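You operate a simulated robot arm through the tools that you are given. There is no shell and no other tool. Be economical: measure what you need, move in short steps, check, and stop when the job is done.

You are at the controls of a simulated robot arm. One attempt, no reset.

JOB
Cool the room: both sill vents to FULL, top vent to HALF, till the room gauge shows GOOD.
Fine: unlatch each vent first; the vents stay open.

It is judged by the outcome, as a careful person would: the job done as asked, and still so three seconds after it is handed in. It fails if anything else is knocked over, pushed out of place, dropped, spilled or broken.

ROBOT AND FRAMES
A 7-joint arm with a two-finger parallel gripper, fixed in place. Base frame: the origin is at the foot of the arm, x ahead of it, y to its left, z up; the work surface is at about z = 0.95. Lengths are in m, angles in degrees, forces in N, time in s.
With the tool pointing down near the work surface it reaches from about 0.2 to 0.72 m from the base axis. Its first joint turns from -166.0 to 166.0 degrees. Payload 1.57 kg.
The TCP is the grasp point between the finger pads, 0.03 m short of the fingertips. In the tool frame z runs along the fingers and y along their closing line. Largest opening 0.11 m; finger width 0.024, thickness 0.012; the body of the gripper, 0.048 by 0.112 m, starts 0.078 m behind the TCP.
Orientation is that of the tool frame in the base frame, as [roll, pitch, yaw] about the fixed x, y, z axes, in that order (R = Rz(yaw) Ry(pitch) Rx(roll)). With the fingers straight down and closing along the base's y, the tool's x points along the base's -x, its y along +y and its z along -z.

CONTROLS
- The arm moves only by the tool nudge_tool. Its argument "targets" is a list of rows, each a list of 7 numbers: the turn, a rotation vector about the base's x, y, z in units of 6 degrees (1.0 is 6 degrees), then the shift along the base's x, y, z in units of 50 mm (1.0 is 50 mm), then the opening, from 0 (shut) to 1 (fully open). In form: [[wx, wy, wz, x, y, z, claw], ...]. A call has 1 to 10 rows; each row shifts and turns the commanded pose from where the row before left it. A call with a number of a shift or a turn outside -1 to 1 is refused whole. Rows are played at 5 a second. More than 0.05 m and 8.6 degrees between two rows, or a gripper value outside its range, and nothing of the call is played. Where a pose cannot be reached the arm comes as near as it can. A force on the tool above 40 N (or 10 N above the force at the start of the call, whichever is more), or a blocked arm, ends the call early, and 0.2 s more pass. Each finger travels about 0.045 m/s and halts on what it meets, pressing with about 43 N; the grip force reading is that of the motor and also rises with nothing between the fingers. The clock runs only during rows and for 0.2 s after the last one: add rows that do not move to give the fingers time. The reply holds the time, the measured pose of the TCP, the force on the tool along the base axes, the opening and the grip force, in the units named above and with some noise.
- Cameras (640 x 400 px; columns grow to the right, rows downward): "scene" is fixed at [0.0516, -0.651, 1.6868]; the picture's right is [0.67, -0.74, 0.00], its down [-0.48, -0.44, -0.76] and it looks along [0.56, 0.51, -0.65] (base axes); focal length 292 px, centre (320, 200). "wrist" rides on the gripper at [-0.036, 0, -0.08] in the tool frame; the picture's right is [0.00, -1.00, 0.00], its down [0.97, 0.00, -0.24] and it looks along [0.24, 0.00, 0.97] (tool axes); focal length 218 px, centre (320, 200). There is no depth. A picture from a camera that has moved, and an enlarged one, comes with that camera's place and axes in the base frame and with its lens.
- get_image(camera): a new picture of that camera. No time passes.
- raise_lower(by): slides the trunk up (or, below 0, down) by that many m; the arm rides with it, the base frame stays. It gives what a move gives, with no picture.
- zoom(camera, box): a new picture of the part [left, top, right, bottom] of that camera's present view, enlarged. No time passes.
- finish_job(): hands the job in; it is judged then, once.

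Work in short steps. Places have to be worked out from the pictures, the camera data and where the tool is seen: move nearer, look again, correct. Check each grasp and each placing, and mend what went wrong. You have 120 turns and 84 pictures in all, those below and enlarged ones among them. Open the gripper and draw the arm clear of the work before you hand the job in, unless the task says otherwise; then end with one line.

The tools are called as name(argument=value, ...) on one line, values as JSON. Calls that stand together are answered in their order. nudge_tool: Moves the arm, as the interface text tells. Its arguments: {"type":"object","properties":{"targets":{"type":"array","items":{"type":"array","items":{"type":"number"}}}},"required":["targets"]} The other tools are called the same way: raise_lower (by) slides the trunk up or down; get_image (camera) takes a picture; zoom (camera, box) takes an enlarged picture of a part of a camera's view; finish_job () hands the job in.

At the start:

```text
time: 0.0
position: [0.4439, 0.1853, 1.2715]
ee_rot: [-180.0, 0.0, 180.0]
force: [0.2, -0.3, 0.2]
opening: 0.11
grasp_force: 0.1
trunk travel left (down, up): [-0.525, 0.065]
```

scene: 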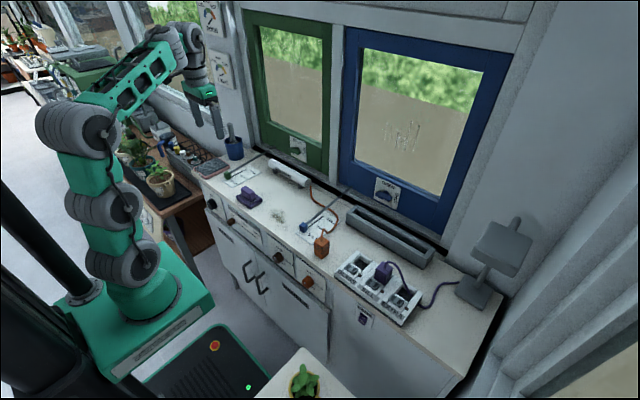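
wrist: 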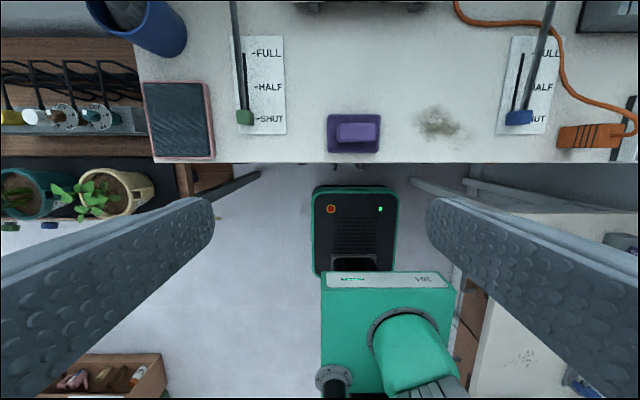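

The views show two sliders with FULL/HALF/SHUT scales (green and blue) on the sill, and windows with latches. I'll zoom in to identify vents, latches and the gauge.

zoom(camera="scene", box=[190, 120, 350, 220])

zoom(camera="scene", box=[290, 160, 450, 260])

zoom(camera="scene", box=[170, 0, 330, 100])

zoom(camera="scene", box=[310, 210, 550, 360])

```text
4.00 times, centred on (270, 170) of scene
camera zoom: at [0.0516, -0.651, 1.6868], right [0.67, -0.74, 0.0], down [-0.48, -0.44, -0.76], along [0.56, 0.51, -0.65], focal length 1169 px, centre (520, 320)
```

zoom: 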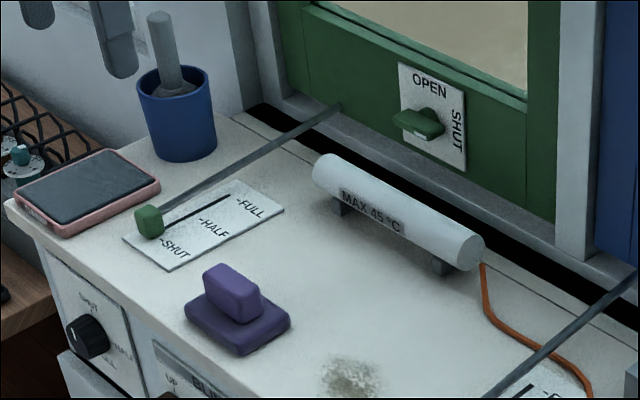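

```text
4.00 times, centred on (370, 210) of scene
camera zoom: at [0.0516, -0.651, 1.6868], right [0.67, -0.74, 0.0], down [-0.48, -0.44, -0.76], along [0.56, 0.51, -0.65], focal length 1169 px, centre (120, 160)
```

zoom: 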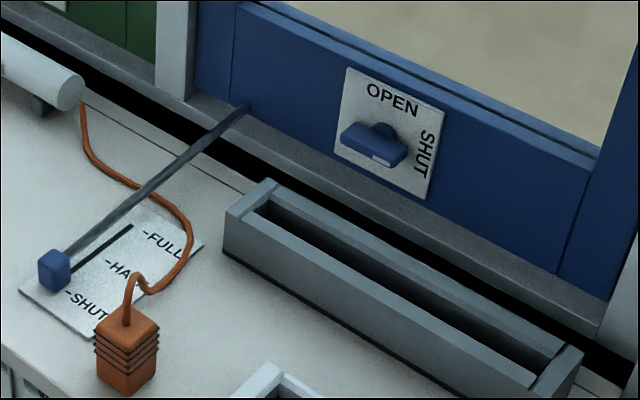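

```text
4.00 times, centred on (250, 50) of scene
camera zoom: at [0.0516, -0.651, 1.6868], right [0.67, -0.74, 0.0], down [-0.48, -0.44, -0.76], along [0.56, 0.51, -0.65], focal length 1169 px, centre (600, 800)
```

zoom: 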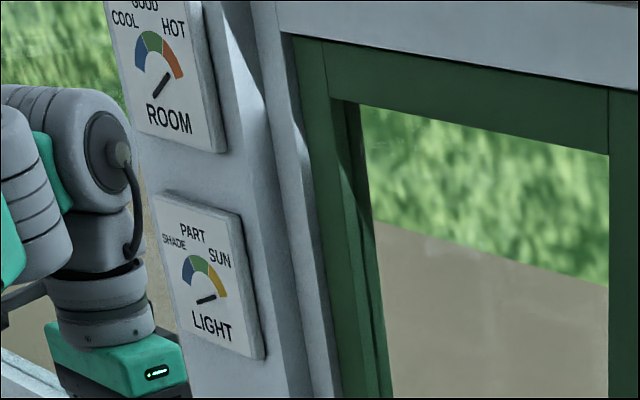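

```text
2.67 times, centred on (430, 285) of scene
camera zoom: at [0.0516, -0.651, 1.6868], right [0.67, -0.74, 0.0], down [-0.48, -0.44, -0.76], along [0.56, 0.51, -0.65], focal length 779 px, centre (27, -27)
```

zoom: 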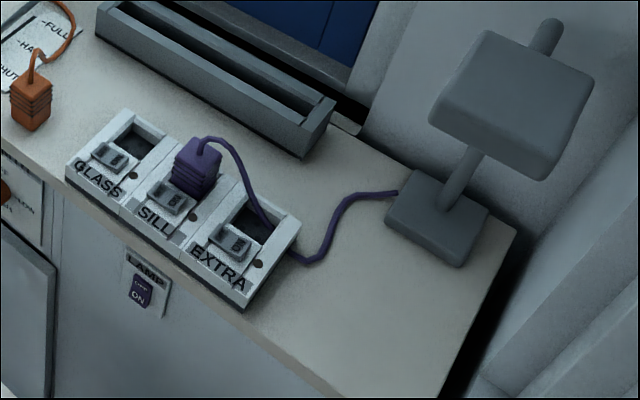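

The front panel has knobs too (a SHUT/HALF/FULL dial, likely the top vent). Zooming there.

zoom(camera="scene", box=[195, 180, 275, 260])

zoom(camera="scene", box=[250, 220, 350, 310])

zoom(camera="scene", box=[80, 0, 240, 100])

zoom(camera="scene", box=[240, 0, 560, 100])

```text
5.00 times, centred on (235, 220) of scene
camera zoom: at [0.0516, -0.651, 1.6868], right [0.67, -0.74, 0.0], down [-0.48, -0.44, -0.76], along [0.56, 0.51, -0.65], focal length 1461 px, centre (745, 100)
```

zoom: 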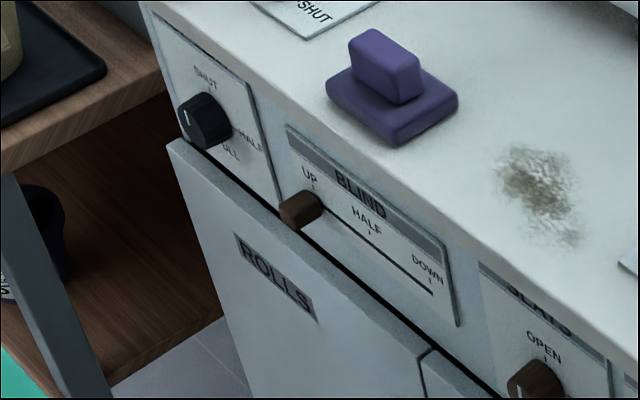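

```text
4.44 times, centred on (300, 265) of scene
camera zoom: at [0.0516, -0.651, 1.6868], right [0.67, -0.74, 0.0], down [-0.48, -0.44, -0.76], along [0.56, 0.51, -0.65], focal length 1298 px, centre (409, -89)
```

zoom: 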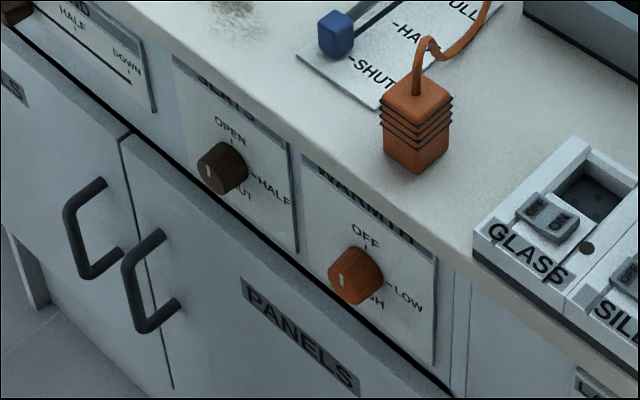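

```text
4.00 times, centred on (160, 50) of scene
camera zoom: at [0.0516, -0.651, 1.6868], right [0.67, -0.74, 0.0], down [-0.48, -0.44, -0.76], along [0.56, 0.51, -0.65], focal length 1169 px, centre (960, 800)
```

zoom: 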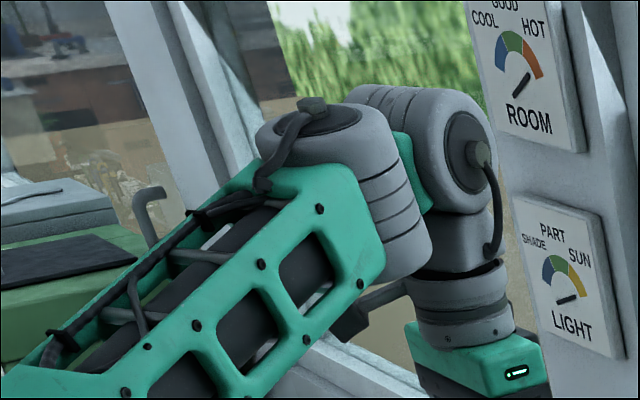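

```text
2.00 times, centred on (400, 50) of scene
camera zoom: at [0.0516, -0.651, 1.6868], right [0.67, -0.74, 0.0], down [-0.48, -0.44, -0.76], along [0.56, 0.51, -0.65], focal length 584 px, centre (160, 500)
```

zoom: 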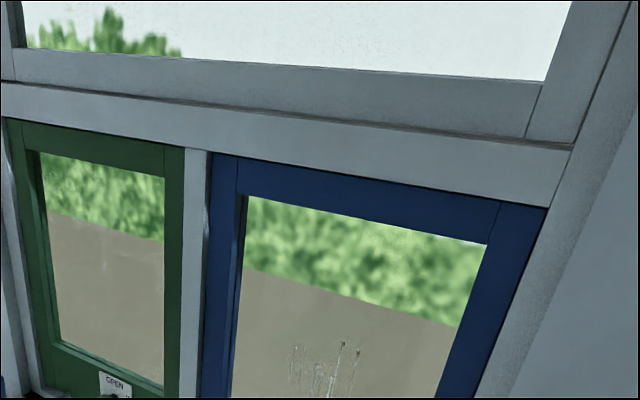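

Estimates: green slider knob ≈(0.53,0.31,0.965), blue ≈(0.53,-0.147,0.965), travel ~0.10 m in +x; latches at ≈(0.77,0.15,1.04) and (0.77,-0.295,1.04); a front dial at ≈(0.43,0.31,0.875). I'll tilt the tool forward to look at the windows and gauge.

nudge_tool(targets=[[0, -1, 0, 0, 0, 0, 1], [0, -1, 0, 0, 0, 0, 1], [0, -1, 0, 0, 0, 0, 1], [0, -1, 0, 0, 0, 0, 1], [0, -1, 0, 0, 0, 0, 1], [0, -1, 0, 0, 0, 0, 1], [0, -1, 0, 0, 0, 0, 1], [0, -1, 0, 0, 0, 0, 1]])

nudge_tool(targets=[[0, -1, 0, 0, 0, 0, 1], [0, -1, 0, 0, 0, 0, 1], [0, -1, 0, 0, 0, 0, 1], [0, -1, 0, 0, 0, 0, 1], [0, -1, 0, 0, 0, 0, 1], [0, -1, 0, 0, 0, 0, 1], [0, -1, 0, 0, 0, 0, 1]])

get_image(camera="wrist")

```text
time: 1.8
position: [0.3823, 0.1731, 1.3509]
ee_rot: [-179.4, 43.2, -179.9]
force: [0.0, 0.0, -0.1]
opening: 0.1101
grasp_force: 0.1
out of reach, approached as far as the arm can: row 2, 6, 7, 8
trunk travel left (down, up): [-0.525, 0.065]
```

```text
time: 3.4
position: [0.3539, 0.1662, 1.3866]
ee_rot: [-179.6, 48.7, -179.9]
force: [0.1, -0.5, 0.0]
opening: 0.1096
grasp_force: 0.0
out of reach, approached as far as the arm can: row 1, 2, 3, 4, 5, 6, 7
trunk travel left (down, up): [-0.525, 0.065]
```

```text
73 pictures are left
camera wrist: at [0.3173, 0.167, 1.4659], right [0.0, -1.0, 0.0], down [-0.82, 0.0, -0.57], along [0.57, 0.0, -0.82], focal length 218 px, centre (320, 200)
```

wrist: 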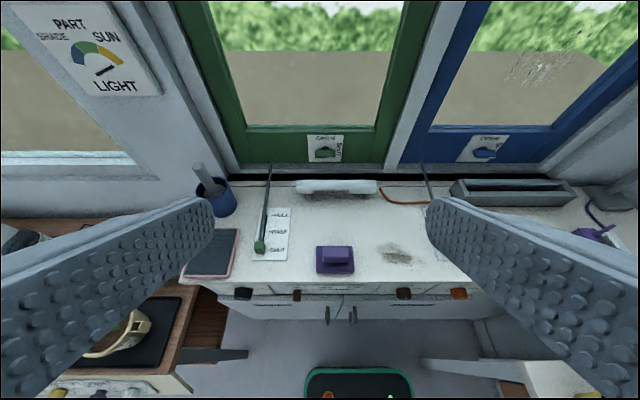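

The wrist hits a limit there; moving forward should permit a more level tool. The commanded pose may remain ahead, so I go in small steps forward and check.

nudge_tool(targets=[[0, 0, 0, 0.8, 0, 0, 1], [0, 0, 0, 0.8, 0, 0, 1], [0, 0, 0, 0, 0, 0, 1]])

```text
time: 4.2
position: [0.4039, 0.1598, 1.4229]
ee_rot: [-179.7, 47.9, 179.9]
force: [0.5, 0.8, -1.2]
opening: 0.11
grasp_force: 0.0
out of reach, approached as far as the arm can: row 1, 2
trunk travel left (down, up): [-0.525, 0.065]
```

get_image(camera="scene")

```text
72 pictures are left
```

scene: 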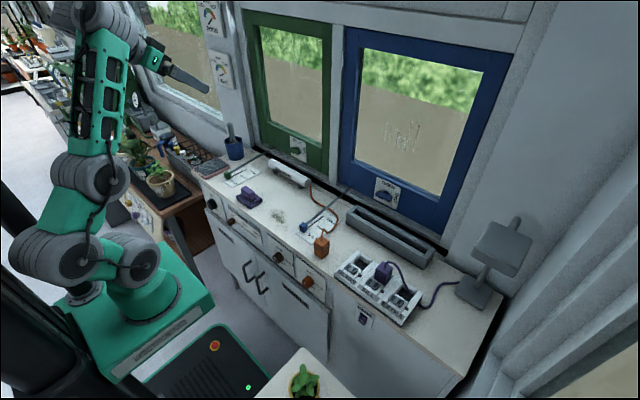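

The elbow is folded; the remedy is to be further forward. I continue forward (well clear of the windows at x≈0.8).

nudge_tool(targets=[[0, 0, 0, 0.8, 0, 0, 1], [0, 0, 0, 0.8, 0, 0, 1], [0, 0, 0, 0, 0, 0, 1]])

```text
time: 5.0
position: [0.4716, 0.1563, 1.4576]
ee_rot: [-179.7, 48.3, 179.9]
force: [-0.2, 0.2, -1.0]
opening: 0.1098
grasp_force: 0.1
out of reach, approached as far as the arm can: row 1, 2
trunk travel left (down, up): [-0.525, 0.065]
```

The forearm is near vertical and the wrist at its bend limit. I'll go forward and down so the forearm leans forward, then tilt.

nudge_tool(targets=[[0, 0.5, 0, 0.5, 0, -0.8, 1], [0, 0.5, 0, 0.5, 0, -0.8, 1], [0, 0, 0, 0.5, 0, -0.8, 1], [0, 0, 0, 0, 0, 0, 1]])

```text
time: 6.0
position: [0.5438, 0.1607, 1.4025]
ee_rot: [-179.6, 41.7, -179.9]
force: [-0.1, 1.2, -0.6]
opening: 0.1097
grasp_force: 0.0
out of reach, approached as far as the arm can: row 1, 2, 3
trunk travel left (down, up): [-0.525, 0.065]
```

nudge_tool(targets=[[0, 1, 0, 0, 0, -0.6, 1], [0, 1, 0, 0, 0, -0.6, 1], [0, 1, 0, 0, 0, -0.6, 1], [0, 1, 0, 0, 0, -0.6, 1], [0, 0, 0, 0, 0, 0, 1]])

get_image(camera="scene")

```text
time: 7.2
position: [0.5432, 0.1609, 1.2855]
ee_rot: [-179.8, 18.8, -179.9]
force: [-1.0, -0.4, -0.2]
opening: 0.1099
grasp_force: 0.1
trunk travel left (down, up): [-0.525, 0.065]
```

```text
71 pictures are left
```

scene: 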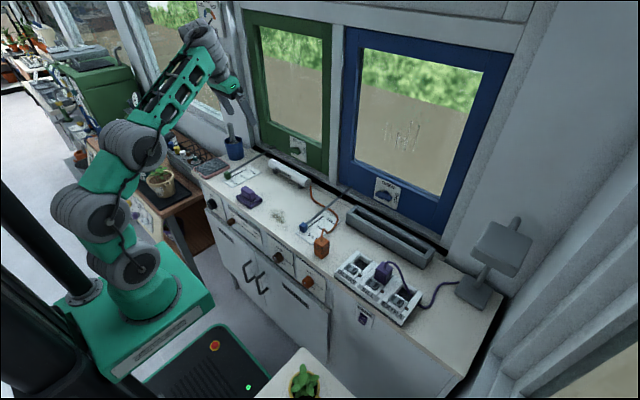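

Now reachable again. I'll tilt up while lowering the wrist and going forward (TCP toward ~(0.62,0.16,1.13)), which keeps the forearm reaching out.

nudge_tool(targets=[[0, -1, 0, 0.2, 0, -0.5, 1], [0, -1, 0, 0.2, 0, -0.5, 1], [0, -1, 0, 0.2, 0, -0.5, 1], [0, -1, 0, 0.2, 0, -0.5, 1], [0, -1, 0, 0.2, 0, -0.5, 1], [0, -1, 0, 0.2, 0, -0.5, 1], [0, 0, 0, 0, 0, 0, 1]])

```text
time: 8.8
position: [0.6528, 0.1965, 1.3497]
ee_rot: [-179.6, 46.5, -179.9]
force: [-0.1, 0.0, 0.5]
opening: 0.11
grasp_force: 0.1
out of reach, approached as far as the arm can: row 2, 3, 4, 5, 6
trunk travel left (down, up): [-0.525, 0.065]
```

get_image(camera="scene")

zoom(camera="scene", box=[0, 0, 320, 320])

```text
70 pictures are left
```

scene: 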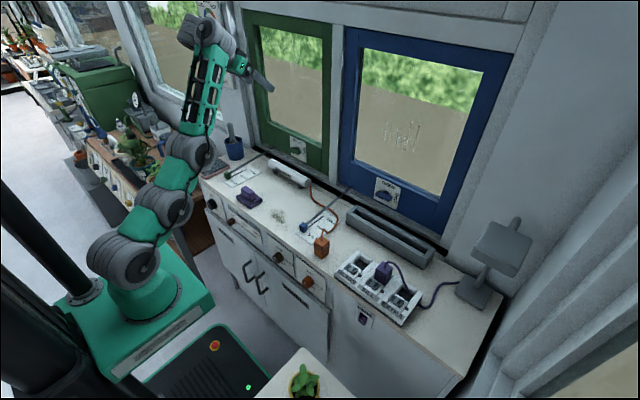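

```text
1.25 times, centred on (160, 160) of scene
camera zoom: at [0.0516, -0.651, 1.6868], right [0.67, -0.74, 0.0], down [-0.48, -0.44, -0.76], along [0.56, 0.51, -0.65], focal length 365 px, centre (520, 250)
```

zoom: 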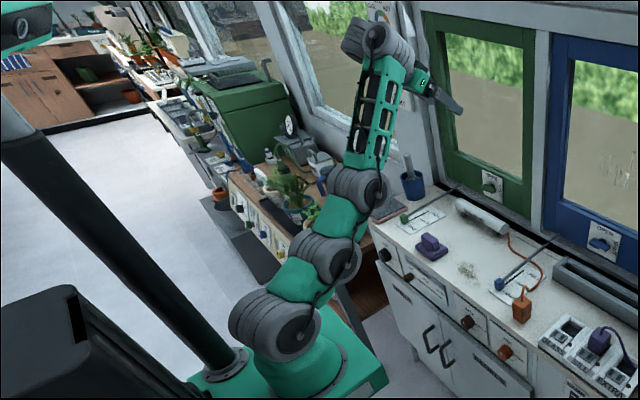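

The arm is in an elbow-low configuration; level tool needs the wrist high relative to the base, so I'll tilt up while rising, then lower the whole trunk.

nudge_tool(targets=[[0, -1, 0, 0, 0, 0.55, 1], [0, -1, 0, 0, 0, 0.55, 1], [0, -1, 0, -0.1, 0, 0.5, 1], [0, -1, 0, -0.2, 0, 0.5, 1], [0, -1, 0, -0.2, 0, 0.4, 1], [0, -1, 0, -0.2, 0, 0.4, 1], [0, -1, 0, -0.2, 0, 0.4, 1], [0, 0, 0, 0, 0, 0, 1]])

get_image(camera="wrist")

```text
time: 10.6
position: [0.5213, 0.1552, 1.567]
ee_rot: [180.0, 67.9, 180.0]
force: [0.4, 0.0, 0.5]
opening: 0.1098
grasp_force: 0.1
out of reach, approached as far as the arm can: row 1, 2, 3, 4, 5, 6, 7
trunk travel left (down, up): [-0.525, 0.065]
```

```text
68 pictures are left
camera wrist: at [0.4597, 0.1549, 1.6292], right [0.0, -1.0, 0.0], down [-0.59, 0.0, -0.81], along [0.81, 0.0, -0.59], focal length 218 px, centre (320, 200)
```

wrist: 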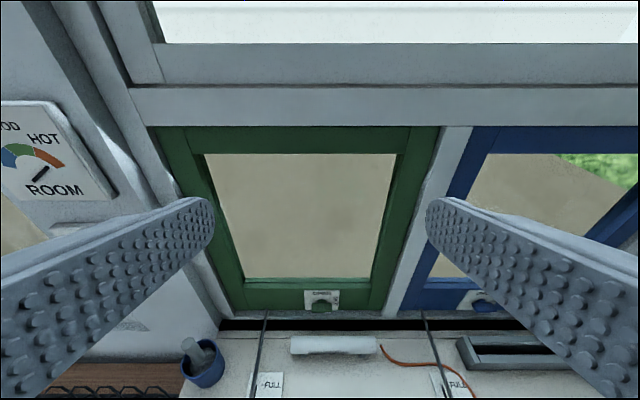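

Good view. Before lowering, tilt up more to see the top vent for any latch.

nudge_tool(targets=[[0, -1, 0, 0, 0, 0.6, 1], [0, -1, 0, 0, 0, 0.6, 1], [0, -1, 0, 0, 0, 0.6, 1], [0, -1, 0, 0, 0, 0.6, 1], [0, -1, 0, 0, 0, 0.6, 1], [0, 0, 0, 0, 0, 0, 1]])

get_image(camera="wrist")

get_image(camera="scene")

```text
time: 12.0
position: [0.4805, 0.1315, 1.6146]
ee_rot: [179.6, 73.6, 179.9]
force: [-0.5, 0.0, -0.3]
opening: 0.1099
grasp_force: 0.0
out of reach, approached as far as the arm can: row 1, 2, 3, 4, 5
trunk travel left (down, up): [-0.525, 0.065]
```

```text
67 pictures are left
camera wrist: at [0.4143, 0.1303, 1.6707], right [0.01, -1.0, 0.0], down [-0.51, 0.0, -0.86], along [0.86, 0.01, -0.51], focal length 218 px, centre (320, 200)
```

wrist: 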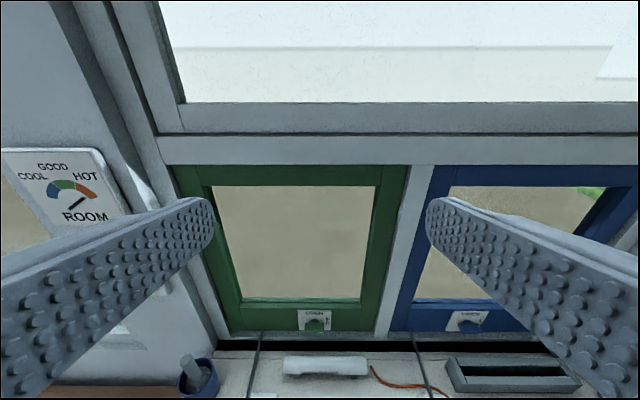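

```text
66 pictures are left
```

scene: 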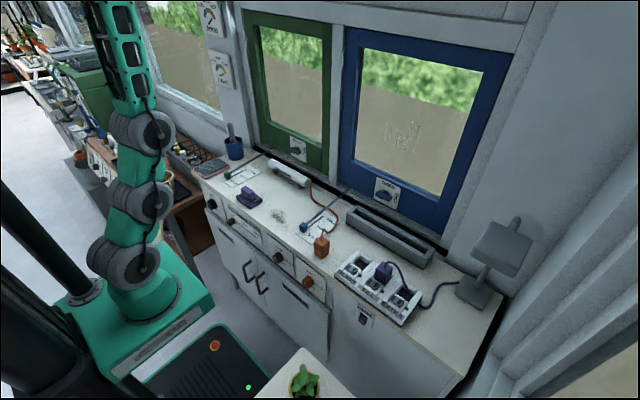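

No latch visible on the top window's lower rail. Lowering the trunk now brings this forward-looking tool down to latch height (TCP ≈1.2).

raise_lower(by=-0.42)

get_image(camera="scene")

get_image(camera="wrist")

```text
refused: -0.42 is not a number from -0.4 to 0.4
```

```text
65 pictures are left
```

scene: 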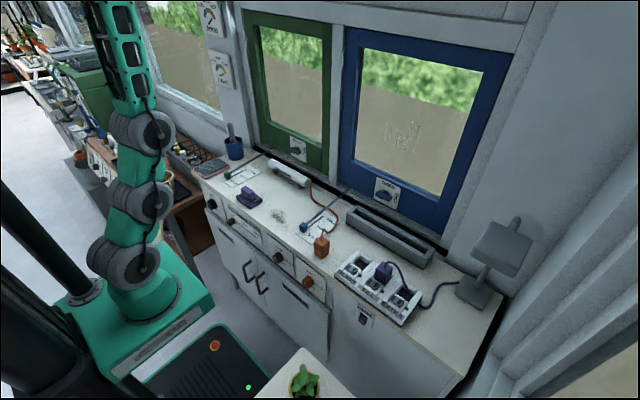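

```text
64 pictures are left
camera wrist: at [0.4143, 0.1303, 1.6707], right [0.01, -1.0, 0.0], down [-0.51, 0.0, -0.86], along [0.86, 0.01, -0.51], focal length 218 px, centre (320, 200)
```

wrist: 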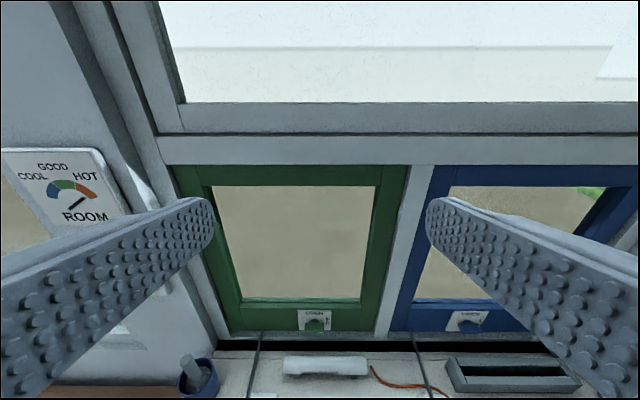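

The step limit is 0.4 m; lower by 0.4 and look.

raise_lower(by=-0.4)

get_image(camera="wrist")

get_image(camera="scene")

```text
time: 15.8
position: [0.4809, 0.131, 1.2145]
ee_rot: [179.6, 73.6, 180.0]
force: [0.2, -0.2, 0.1]
opening: 0.11
grasp_force: 0.1
trunk travel left (down, up): [-0.125, 0.465]
```

```text
63 pictures are left
camera wrist: at [0.4144, 0.1303, 1.2707], right [0.01, -1.0, 0.0], down [-0.51, 0.0, -0.86], along [0.86, 0.01, -0.51], focal length 218 px, centre (320, 200)
```

wrist: 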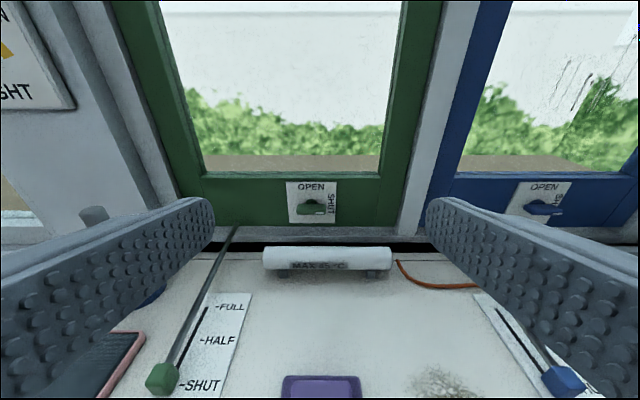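

```text
62 pictures are left
```

scene: 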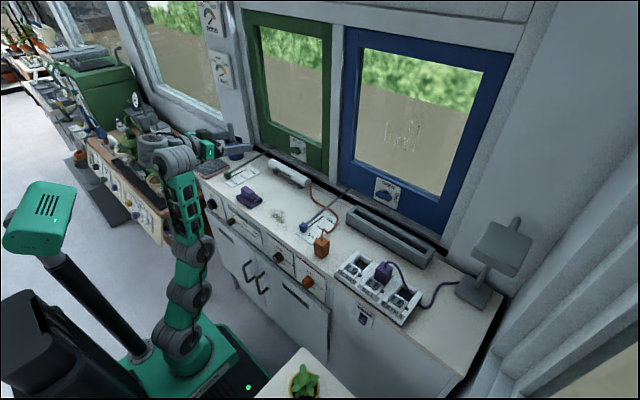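

Good vantage. Zoom on the green latch.

zoom(camera="wrist", box=[270, 160, 370, 240])

zoom(camera="wrist", box=[490, 160, 590, 240])

```text
5.00 times, centred on (320, 200) of wrist
camera zoom: at [0.4144, 0.1303, 1.2707], right [0.01, -1.0, 0.0], down [-0.51, 0.0, -0.86], along [0.86, 0.01, -0.51], focal length 1091 px, centre (320, 200)
```

zoom: 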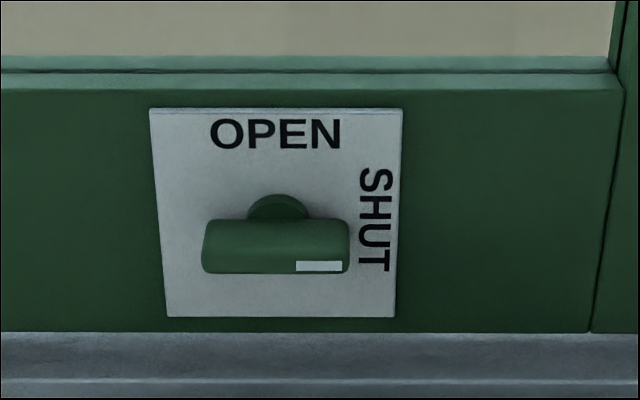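

```text
5.00 times, centred on (540, 200) of wrist
camera zoom: at [0.4144, 0.1303, 1.2707], right [0.01, -1.0, 0.0], down [-0.51, 0.0, -0.86], along [0.86, 0.01, -0.51], focal length 1091 px, centre (-780, 200)
```

zoom: 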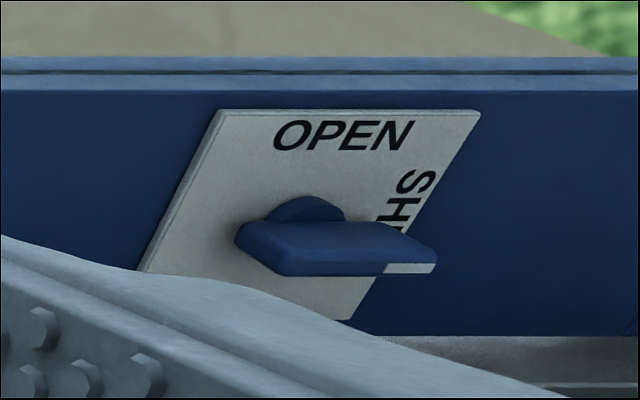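

The latch is a bar with its white end toward SHUT (right, −y); it must turn until the white end points up. Bar axis ≈(0.766,0.151,1.042), 56 mm long. I'll close the fingers and push the right end up from below; first a standoff at ~(0.66,0.130,1.09).

nudge_tool(targets=[[0, 0, 0, 0.7, 0, -0.5, 0], [0, 0, 0, 0.7, 0, -0.5, 0], [0, 0, 0, 0.7, 0, -0.5, 0], [0, -0.3, 0, 0.7, 0, -0.5, 0], [0, -0.3, 0, 0.7, 0, -0.5, 0], [0, 0, 0, 0, 0, 0, 0]])

get_image(camera="wrist")

```text
time: 17.2
position: [0.5309, 0.0451, 1.214]
ee_rot: [179.0, 74.7, -179.9]
force: [0.3, 0.2, -0.3]
opening: 0.0
grasp_force: 7.8
out of reach, approached as far as the arm can: row 1, 2, 3, 4, 5
trunk travel left (down, up): [-0.125, 0.465]
```

```text
59 pictures are left
camera wrist: at [0.4631, 0.0435, 1.2689], right [0.02, -1.0, 0.0], down [-0.49, -0.01, -0.87], along [0.87, 0.02, -0.49], focal length 218 px, centre (320, 200)
```

wrist: 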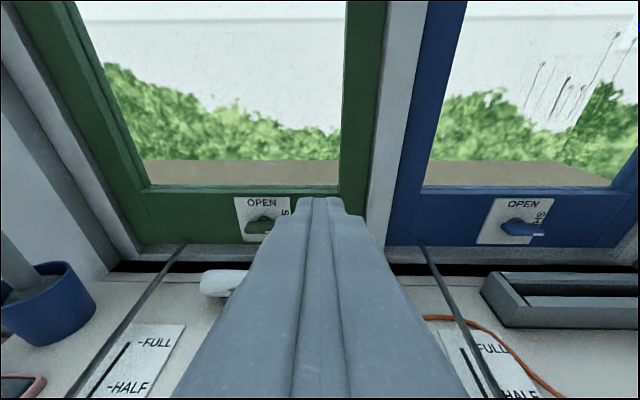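

The solver is stuck near a straight-arm singularity. I'll raise the trunk, return to the bent pose that worked (pitch ~46), and then tilt about the wrist while going forward.

raise_lower(by=0.3)

nudge_tool(targets=[[0, 1, 0, 0.2, 0.2, -0.6, 0], [0, 1, 0, 0.2, 0.2, -0.6, 0], [0, 1, 0, 0.2, 0.2, -0.6, 0], [0, 1, 0, 0.2, 0.2, -0.6, 0], [0, 1, 0, 0.2, 0.2, -0.6, 0], [0, 1, 0, 0.2, 0.2, -0.6, 0], [0, 0, 0, 0, 0, 0, 0]])

```text
time: 20.2
position: [0.5311, 0.0456, 1.5139]
ee_rot: [179.0, 74.7, -179.8]
force: [0.0, -0.5, 0.0]
opening: 0.0001
grasp_force: 21.4
trunk travel left (down, up): [-0.425, 0.165]
```

```text
time: 21.8
position: [0.5922, 0.1081, 1.3321]
ee_rot: [178.9, 38.6, -179.7]
force: [-0.1, -0.3, -0.2]
opening: 0.0
grasp_force: 21.4
trunk travel left (down, up): [-0.425, 0.165]
```

All rows reached. Test lowering at this pitch, small steps.

nudge_tool(targets=[[0, 0, 0, 0.4, 0, -0.5, 0], [0, 0, 0, 0.4, 0, -0.5, 0], [0, 0, 0, 0, 0, 0, 0]])

nudge_tool(targets=[[0, -1, 0, 0.5, 0, 0.3, 0], [0, -1, 0, 0.5, 0, 0.3, 0], [0, 0, 0, 0, 0, 0, 0]])

```text
time: 22.6
position: [0.6318, 0.1056, 1.2841]
ee_rot: [178.9, 38.6, 180.0]
force: [0.4, -0.1, -1.0]
opening: 0.0001
grasp_force: 21.6
trunk travel left (down, up): [-0.425, 0.165]
```

```text
time: 23.4
position: [0.6778, 0.1056, 1.313]
ee_rot: [178.7, 50.4, -179.9]
force: [0.6, 0.1, 0.3]
opening: 0.0
grasp_force: 21.9
out of reach, approached as far as the arm can: row 2
trunk travel left (down, up): [-0.425, 0.165]
```

Pitch seems limited to ~50° when this far forward, which suffices: fingers approach the latch obliquely from above. Lower the trunk 0.2 then go forward over the heater tube.

raise_lower(by=-0.2)

nudge_tool(targets=[[0, 0.3, 0, 0.5, 0.2, 0, 0], [0, 0.3, 0, 0.5, 0.2, 0, 0], [0, 0, 0, 0, 0, 0, 0]])

get_image(camera="wrist")

get_image(camera="scene")

```text
time: 25.6
position: [0.6778, 0.1062, 1.1137]
ee_rot: [178.6, 50.5, -179.9]
force: [-0.7, 0.1, 0.1]
opening: 0.0
grasp_force: 20.6
trunk travel left (down, up): [-0.225, 0.365]
```

```text
time: 26.4
position: [0.6867, 0.1183, 1.1026]
ee_rot: [178.8, 47.4, -179.8]
force: [-0.6, 0.1, -0.5]
opening: 0.0
grasp_force: 21.8
out of reach, approached as far as the arm can: row 1, 2
trunk travel left (down, up): [-0.225, 0.365]
```

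```text
58 pictures are left
camera wrist: at [0.6518, 0.1162, 1.1823], right [0.02, -1.0, -0.02], down [-0.83, -0.01, -0.55], along [0.55, 0.02, -0.83], focal length 218 px, centre (320, 200)
```

wrist: 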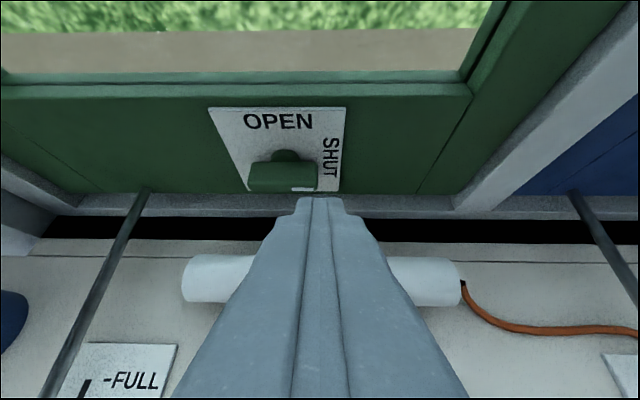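

```text
57 pictures are left
```

scene: 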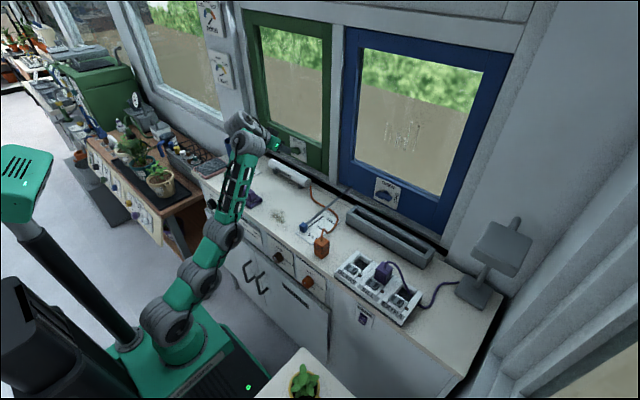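

Reach is limited at this tilt; the arm reaches further with the tool nearer vertical. New plan: from above at pitch ~20°, push the bar's left end down. Raise the trunk first, then steepen and go forward.

raise_lower(by=0.3)

nudge_tool(targets=[[0, 1, 0, 0.1, 0.2, -0.2, 0], [0, 1, 0, 0.2, 0.2, -0.2, 0], [0, 1, 0, 0.2, 0.2, -0.3, 0], [0, 1, 0, 0.2, 0.2, -0.3, 0], [0, 0, 0, 0, 0.2, 0, 0]])

```text
time: 29.4
position: [0.6868, 0.1183, 1.4019]
ee_rot: [178.7, 47.4, -180.0]
force: [0.4, 0.1, 0.2]
opening: 0.0
grasp_force: 21.0
trunk travel left (down, up): [-0.525, 0.065]
```

```text
time: 30.6
position: [0.6672, 0.1732, 1.3272]
ee_rot: [178.5, 26.3, -179.9]
force: [-0.6, 0.0, 0.0]
opening: 0.0001
grasp_force: 21.1
out of reach, approached as far as the arm can: row 1, 2, 3, 4
trunk travel left (down, up): [-0.525, 0.065]
```

That is the extension limit at this height; lower gives more reach. Descend to ~1.13 (heater top ≈1.01, tips stay above).

nudge_tool(targets=[[0, 0, 0, 0.2, 0, -0.8, 0], [0, 0, 0, 0.2, 0, -0.8, 0], [0, 0, 0, 0.2, 0, -0.8, 0], [0, 0, 0, 0.2, 0, -0.8, 0], [0, 0, 0, 0, 0, -0.6, 0], [0, 0, 0, 0, 0, 0, 0]])

get_image(camera="wrist")

get_image(camera="scene")

```text
time: 32.0
position: [0.7098, 0.1735, 1.139]
ee_rot: [178.6, 26.4, -180.0]
force: [0.6, -0.2, 0.6]
opening: 0.0
grasp_force: 21.1
trunk travel left (down, up): [-0.525, 0.065]
```

```text
56 pictures are left
camera wrist: at [0.7052, 0.1718, 1.2249], right [0.01, -1.0, -0.02], down [-0.98, -0.01, -0.22], along [0.22, 0.02, -0.98], focal length 218 px, centre (320, 200)
```

wrist: 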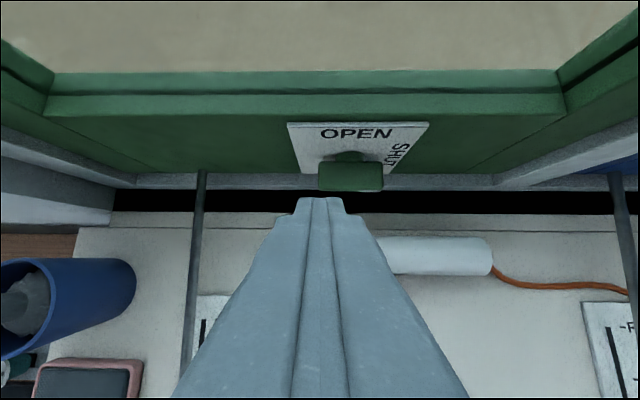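

```text
55 pictures are left
```

scene: 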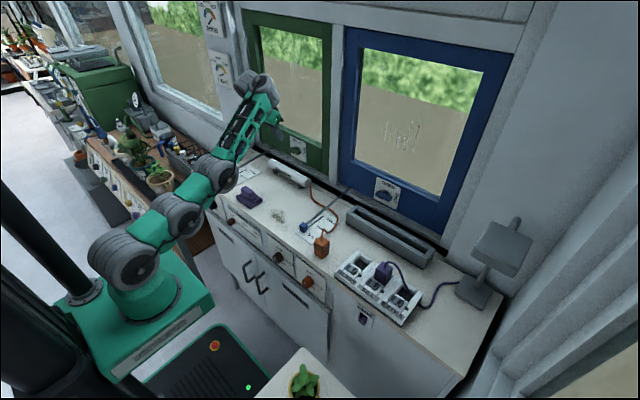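

Everything reachable now. Bar spans y 0.122–0.177, x 0.757–0.776, top z≈1.05. Move the tip above its left end (y≈0.172).

nudge_tool(targets=[[0, 0, 0, 0.45, 0, 0, 0], [0, 0, 0, 0.45, 0, -0.2, 0], [0, 0, 0, 0, 0, -0.5, 0], [0, 0, 0, 0, 0, 0, 0]])

get_image(camera="wrist")

```text
time: 33.0
position: [0.7306, 0.1734, 1.1378]
ee_rot: [178.4, 26.2, -179.9]
force: [0.6, 0.0, -0.2]
opening: 0.0
grasp_force: 21.1
out of reach, approached as far as the arm can: row 2, 3
trunk travel left (down, up): [-0.525, 0.065]
```

```text
54 pictures are left
camera wrist: at [0.7272, 0.1711, 1.2251], right [0.01, -1.0, -0.02], down [-0.98, -0.01, -0.21], along [0.21, 0.03, -0.98], focal length 218 px, centre (320, 200)
```

wrist: 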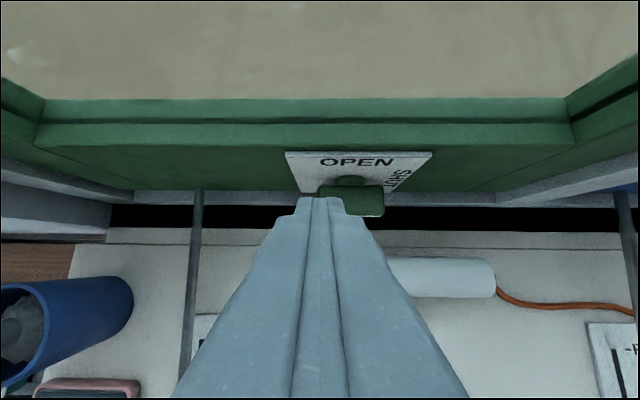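

Slightly short: steepen the tool a bit more (pitch ~14°) and use the remaining trunk lift while going forward.

raise_lower(by=0.06)

nudge_tool(targets=[[0, 0.5, 0, 0.2, 0, -0.3, 0], [0, 0.5, 0, 0.2, 0, -0.3, 0], [0, 0.5, 0, 0.2, 0, -0.3, 0], [0, 0.5, 0, 0.1, 0, -0.3, 0], [0, 0, 0, 0, 0, 0, 0]])

```text
time: 34.0
position: [0.7313, 0.1729, 1.1981]
ee_rot: [178.6, 26.2, -179.9]
force: [0.3, 0.0, 0.4]
opening: 0.0001
grasp_force: 21.5
trunk travel left (down, up): [-0.585, 0.005]
```

```text
time: 35.2
position: [0.7473, 0.1762, 1.134]
ee_rot: [178.4, 14.1, 180.0]
force: [-0.5, -0.4, -0.3]
opening: 0.0
grasp_force: 21.3
out of reach, approached as far as the arm can: row 3, 4
trunk travel left (down, up): [-0.585, 0.005]
```

Tip spans x 0.743–0.767, overlapping the bar's front 10 mm — enough. Push down at the left end, watching the force.

nudge_tool(targets=[[0, 0, 0, 0.05, -0.08, -0.5, 0], [0, 0, 0, 0.05, 0, -0.2, 0], [0, 0, 0, 0, 0, 0, 0]])

get_image(camera="wrist")

```text
time: 36.0
position: [0.7511, 0.1727, 1.0992]
ee_rot: [178.4, 14.3, -179.9]
force: [0.4, 0.0, 0.4]
opening: 0.0
grasp_force: 21.1
trunk travel left (down, up): [-0.585, 0.005]
```

```text
53 pictures are left
camera wrist: at [0.7657, 0.171, 1.1845], right [0.01, -1.0, -0.03], down [-1.0, -0.01, -0.01], along [0.0, 0.03, -1.0], focal length 218 px, centre (320, 200)
```

wrist: 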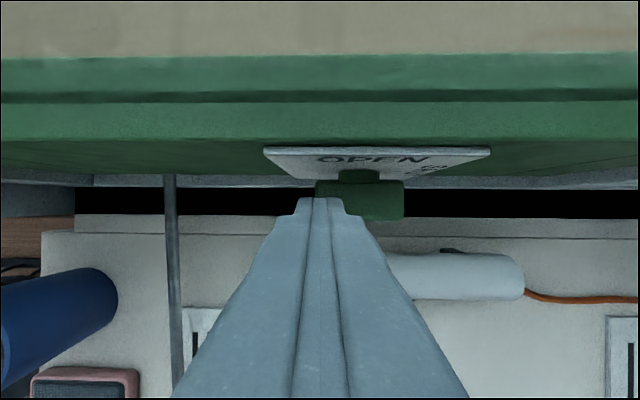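

The tip is right over the bar's left end. Push down in 10 mm steps.

nudge_tool(targets=[[0, 0, 0, 0.05, 0, -0.2, 0], [0, 0, 0, 0, 0, -0.2, 0], [0, 0, 0, 0, 0, -0.2, 0], [0, 0, 0, 0, 0, -0.2, 0], [0, 0, 0, 0, 0, -0.2, 0], [0, 0, 0, 0, 0, 0, 0]])

get_image(camera="wrist")

```text
time: 37.4
position: [0.751, 0.1714, 1.0703]
ee_rot: [178.3, 14.2, -179.9]
force: [-0.3, 0.7, 0.2]
opening: 0.0
grasp_force: 21.6
out of reach, approached as far as the arm can: row 1, 4, 5
trunk travel left (down, up): [-0.585, 0.005]
```

```text
52 pictures are left
camera wrist: at [0.7653, 0.1693, 1.1551], right [0.01, -1.0, -0.03], down [-1.0, -0.01, 0.0], along [0.0, 0.03, -1.0], focal length 218 px, centre (320, 200)
```

wrist: 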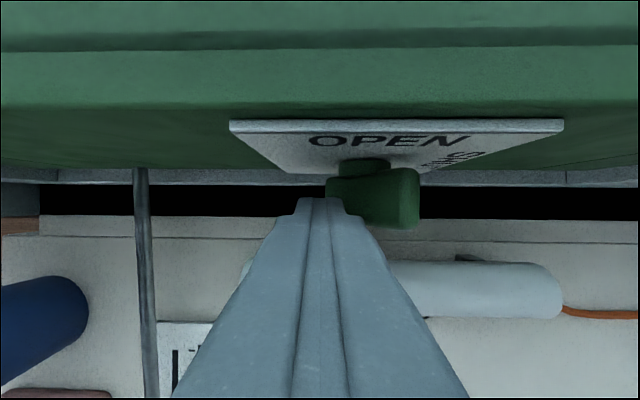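

The bar is turning. Reach limits further descent, so use the trunk to go down 25 mm.

raise_lower(by=-0.025)

get_image(camera="wrist")

```text
time: 38.1
position: [0.7508, 0.1719, 1.045]
ee_rot: [178.3, 14.1, -179.9]
force: [-0.2, 0.7, 0.1]
opening: 0.0
grasp_force: 21.4
trunk travel left (down, up): [-0.56, 0.03]
```

```text
51 pictures are left
camera wrist: at [0.7651, 0.1694, 1.1303], right [0.01, -1.0, -0.03], down [-1.0, -0.01, 0.0], along [0.0, 0.03, -1.0], focal length 218 px, centre (320, 200)
```

wrist: 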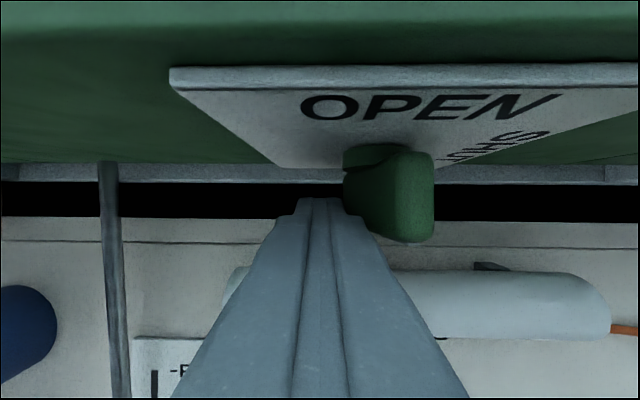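

Nearly upright. Now push toward −y at the lower end to finish.

nudge_tool(targets=[[0, 0, 0, 0, -0.12, 0, 0], [0, 0, 0, 0, -0.12, 0, 0], [0, 0, 0, 0, 0, 0, 0]])

zoom(camera="scene", box=[264, 130, 328, 170])

get_image(camera="wrist")

```text
time: 38.9
position: [0.7495, 0.1686, 1.0436]
ee_rot: [178.2, 14.5, -179.3]
force: [-2.6, 44.5, -3.1]
opening: 0.0
grasp_force: 21.6
trunk travel left (down, up): [-0.56, 0.03]
stopped in row 3: the force on the tool passed its limit (the readings are from after the stop); the commanded pose is now the measured one
```

```text
10.00 times, centred on (296, 150) of scene
camera zoom: at [0.0516, -0.651, 1.6868], right [0.67, -0.74, 0.0], down [-0.48, -0.44, -0.76], along [0.56, 0.51, -0.65], focal length 2921 px, centre (560, 700)
```

zoom: 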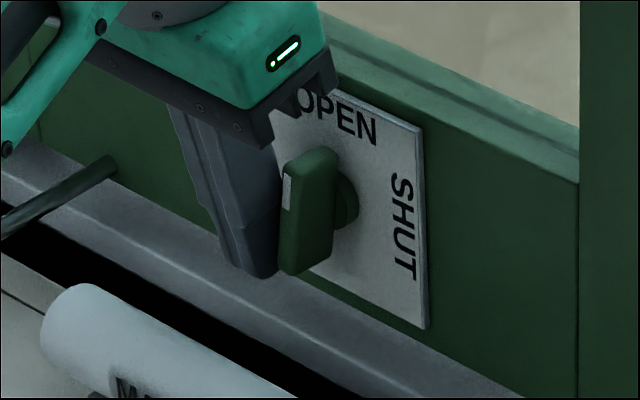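

```text
49 pictures are left
camera wrist: at [0.7651, 0.1673, 1.1297], right [0.02, -1.0, -0.03], down [-1.0, -0.02, -0.01], along [0.01, 0.03, -1.0], focal length 218 px, centre (320, 200)
```

wrist: 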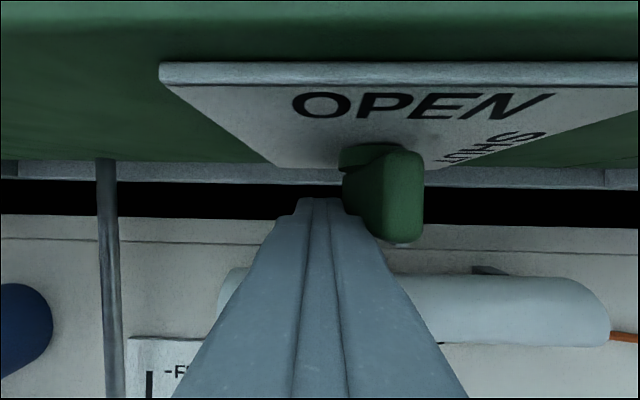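

The green latch is now at OPEN (white end up, hit its stop). Back off (+y, then up by trunk) and look at the arm's posture to plan the farther blue latch.

nudge_tool(targets=[[0, 0, 0, 0, 0.25, 0, 0], [0, 0, 0, 0, 0, 0, 0]])

raise_lower(by=0.03)

nudge_tool(targets=[[0, 0, 0, -0.5, 0, 0.6, 0], [0, 0, 0, -0.5, 0, 0.6, 0], [0, 0, 0, 0, 0, 0, 0]])

zoom(camera="scene", box=[60, 60, 320, 320])

```text
time: 39.5
position: [0.7511, 0.169, 1.0457]
ee_rot: [178.1, 14.2, 179.8]
force: [-1.3, 11.7, -4.9]
opening: 0.0
grasp_force: 21.6
trunk travel left (down, up): [-0.56, 0.03]
```

```text
time: 40.2
position: [0.7519, 0.1719, 1.0755]
ee_rot: [178.0, 14.3, -179.9]
force: [-0.2, 0.0, -0.9]
opening: 0.0
grasp_force: 21.6
trunk travel left (down, up): [-0.59, 0.0]
```

```text
time: 41.0
position: [0.7002, 0.1746, 1.1343]
ee_rot: [178.1, 14.3, -179.9]
force: [0.0, -0.2, 0.2]
opening: 0.0
grasp_force: 21.4
trunk travel left (down, up): [-0.59, 0.0]
```

```text
1.54 times, centred on (190, 190) of scene
camera zoom: at [0.0516, -0.651, 1.6868], right [0.67, -0.74, 0.0], down [-0.48, -0.44, -0.76], along [0.56, 0.51, -0.65], focal length 449 px, centre (520, 215)
```

zoom: 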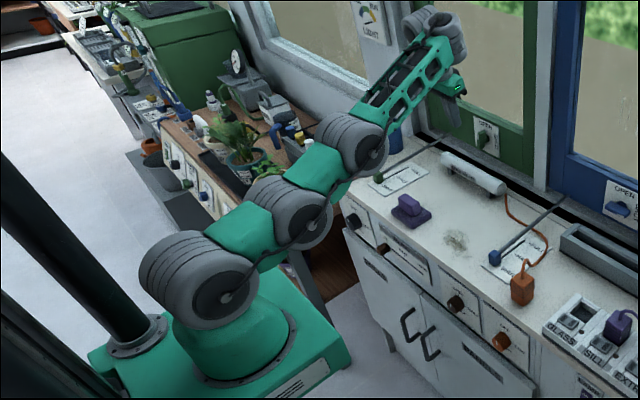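

Next, the green slider: steepen to vertical and move behind the green knob (≈(0.527,0.31)), staying at z≈1.2.

nudge_tool(targets=[[0, 0.6, 0, -0.8, 0.2, 0.3, 0], [0, 0.6, 0, -0.8, 0.5, 0.3, 0], [0, 0.6, 0, -0.8, 0.7, 0.2, 0], [0, 0.6, 0, -0.8, 0.7, 0, 0], [0, 0, 0, -0.8, 0.6, 0, 0], [0, 0, 0, -0.6, 0, 0, 0], [0, 0, 0, 0, 0, 0, 0]])

get_image(camera="wrist")

```text
refused: row 3 steps farther than a row can; nothing moved
```

```text
47 pictures are left
camera wrist: at [0.7148, 0.1713, 1.2203], right [0.01, -1.0, -0.03], down [-1.0, -0.01, -0.01], along [0.01, 0.03, -1.0], focal length 218 px, centre (320, 200)
```

wrist: 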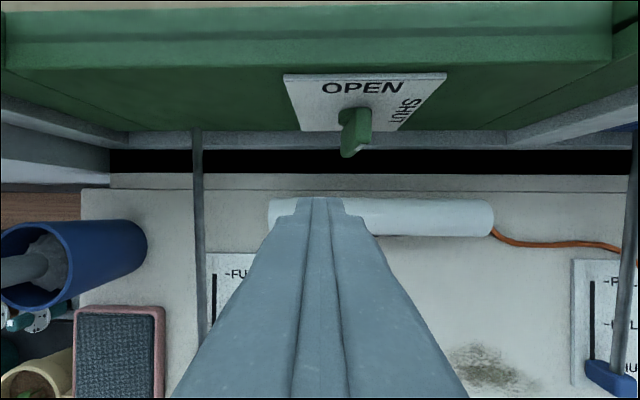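

The latch is upright. Redo the move with smaller steps.

nudge_tool(targets=[[0, 0.5, 0, -0.7, 0.2, 0.3, 0], [0, 0.5, 0, -0.7, 0.5, 0.3, 0], [0, 0.5, 0, -0.7, 0.5, 0.2, 0], [0, 0.5, 0, -0.7, 0.6, 0, 0], [0, 0.3, 0, -0.7, 0.6, 0, 0], [0, 0, 0, -0.7, 0.3, 0, 0], [0, 0, 0, -0.3, 0, 0, 0], [0, 0, 0, 0, 0, 0, 0]])

get_image(camera="wrist")

```text
time: 42.8
position: [0.4974, 0.3218, 1.1966]
ee_rot: [178.2, 0.5, -179.9]
force: [-0.5, -0.4, 0.0]
opening: 0.0
grasp_force: 21.6
out of reach, approached as far as the arm can: row 1, 2, 6, 7
trunk travel left (down, up): [-0.59, 0.0]
```

```text
46 pictures are left
camera wrist: at [0.5337, 0.3186, 1.2755], right [0.0, -1.0, -0.03], down [-0.97, -0.01, 0.23], along [-0.23, 0.03, -0.97], focal length 218 px, centre (320, 200)
```

wrist: 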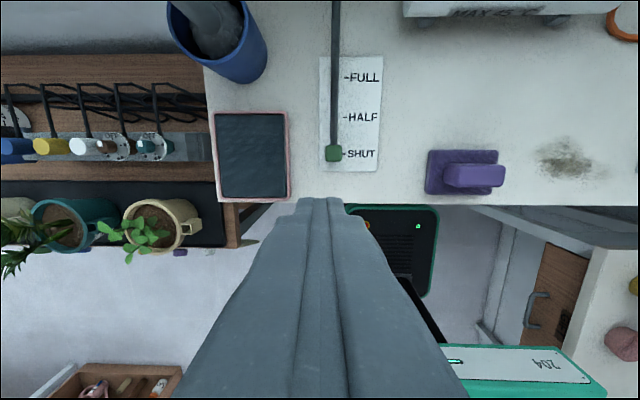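

Knob confirmed at (0.527,0.310). Descend behind it: TCP to (0.490,0.311,0.993) (tips at 0.963).

nudge_tool(targets=[[0, 0, 0, -0.1, -0.2, -0.9, 0], [0, 0, 0, 0, 0, -0.9, 0], [0, 0, 0, 0, 0, -0.9, 0], [0, 0, 0, 0, 0, -0.9, 0], [0, 0, 0, 0, 0, -0.4, 0], [0, 0, 0, 0, 0, 0, 0]])

get_image(camera="wrist")

```text
time: 44.2
position: [0.566, 0.3611, 1.0427]
ee_rot: [178.2, 0.4, -179.9]
force: [0.0, -0.4, 0.1]
opening: 0.0
grasp_force: 21.2
out of reach, approached as far as the arm can: row 1, 2, 3, 4, 5
trunk travel left (down, up): [-0.59, 0.0]
```

```text
45 pictures are left
camera wrist: at [0.6, 0.3585, 1.1219], right [0.0, -1.0, -0.03], down [-0.97, -0.01, 0.23], along [-0.23, 0.03, -0.97], focal length 218 px, centre (320, 200)
```

wrist: 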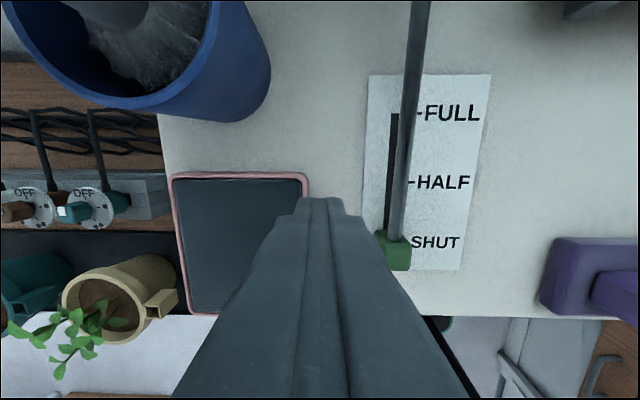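

The commanded motion slid outward: the arm is stuck in an unfavourable elbow posture. First lift clear, then return toward the starting pose to regain the folded-elbow posture.

nudge_tool(targets=[[0, 0, 0, 0, 0, 0.9, 0], [0, 0, 0, -0.3, -0.3, 0.8, 0], [0, 0, 0, -0.5, -0.5, 0.6, 0], [0, 0, 0, -0.5, -0.5, 0.6, 0], [0, 0, 0, -0.5, -0.6, 0.6, 0], [0, 0, 0, -0.4, -0.6, 0.6, 0], [0, 0, 0, -0.3, -0.6, 0.6, 0], [0, 0, 0, 0, -0.6, 0.6, 0], [0, 0, 0, 0, 0, 0, 0]])

zoom(camera="scene", box=[0, 0, 320, 320])

```text
time: 46.2
position: [0.4614, 0.1931, 1.2986]
ee_rot: [179.9, 1.8, -179.9]
force: [0.2, -0.3, 0.1]
opening: 0.0001
grasp_force: 21.5
out of reach, approached as far as the arm can: row 3, 4, 5, 7, 8
trunk travel left (down, up): [-0.59, 0.0]
```

```text
1.25 times, centred on (160, 160) of scene
camera zoom: at [0.0516, -0.651, 1.6868], right [0.67, -0.74, 0.0], down [-0.48, -0.44, -0.76], along [0.56, 0.51, -0.65], focal length 365 px, centre (520, 250)
```

zoom: 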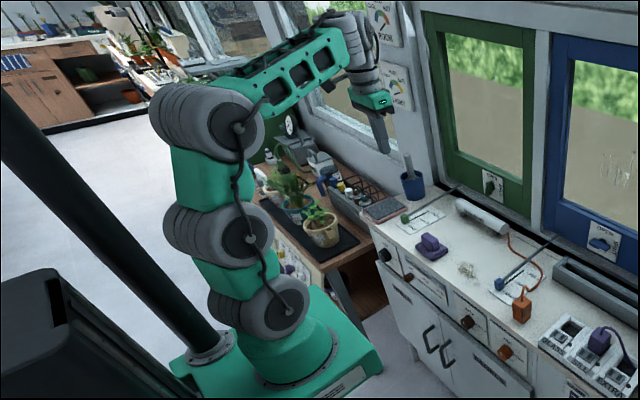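

The elbow is now well folded. Perhaps rows fail because steps are too large per row; test with slow, small tilts.

nudge_tool(targets=[[0, -0.3, 0, 0, 0, 0, 0], [0, -0.3, 0, 0, 0, 0, 0], [0, -0.3, 0, 0, 0, 0, 0], [0, -0.3, 0, 0, 0, 0, 0], [0, -0.3, 0, 0, 0, 0, 0], [0, -0.3, 0, 0, 0, 0, 0], [0, -0.3, 0, 0, 0, 0, 0], [0, -0.3, 0, 0, 0, 0, 0], [0, -0.3, 0, 0, 0, 0, 0], [0, -0.3, 0, 0, 0, 0, 0]])

```text
time: 48.4
position: [0.4481, 0.1741, 1.3049]
ee_rot: [178.0, 18.6, -180.0]
force: [-0.7, 0.7, -0.2]
opening: 0.0
grasp_force: 21.1
out of reach, approached as far as the arm can: row 1, 3
trunk travel left (down, up): [-0.59, 0.0]
```

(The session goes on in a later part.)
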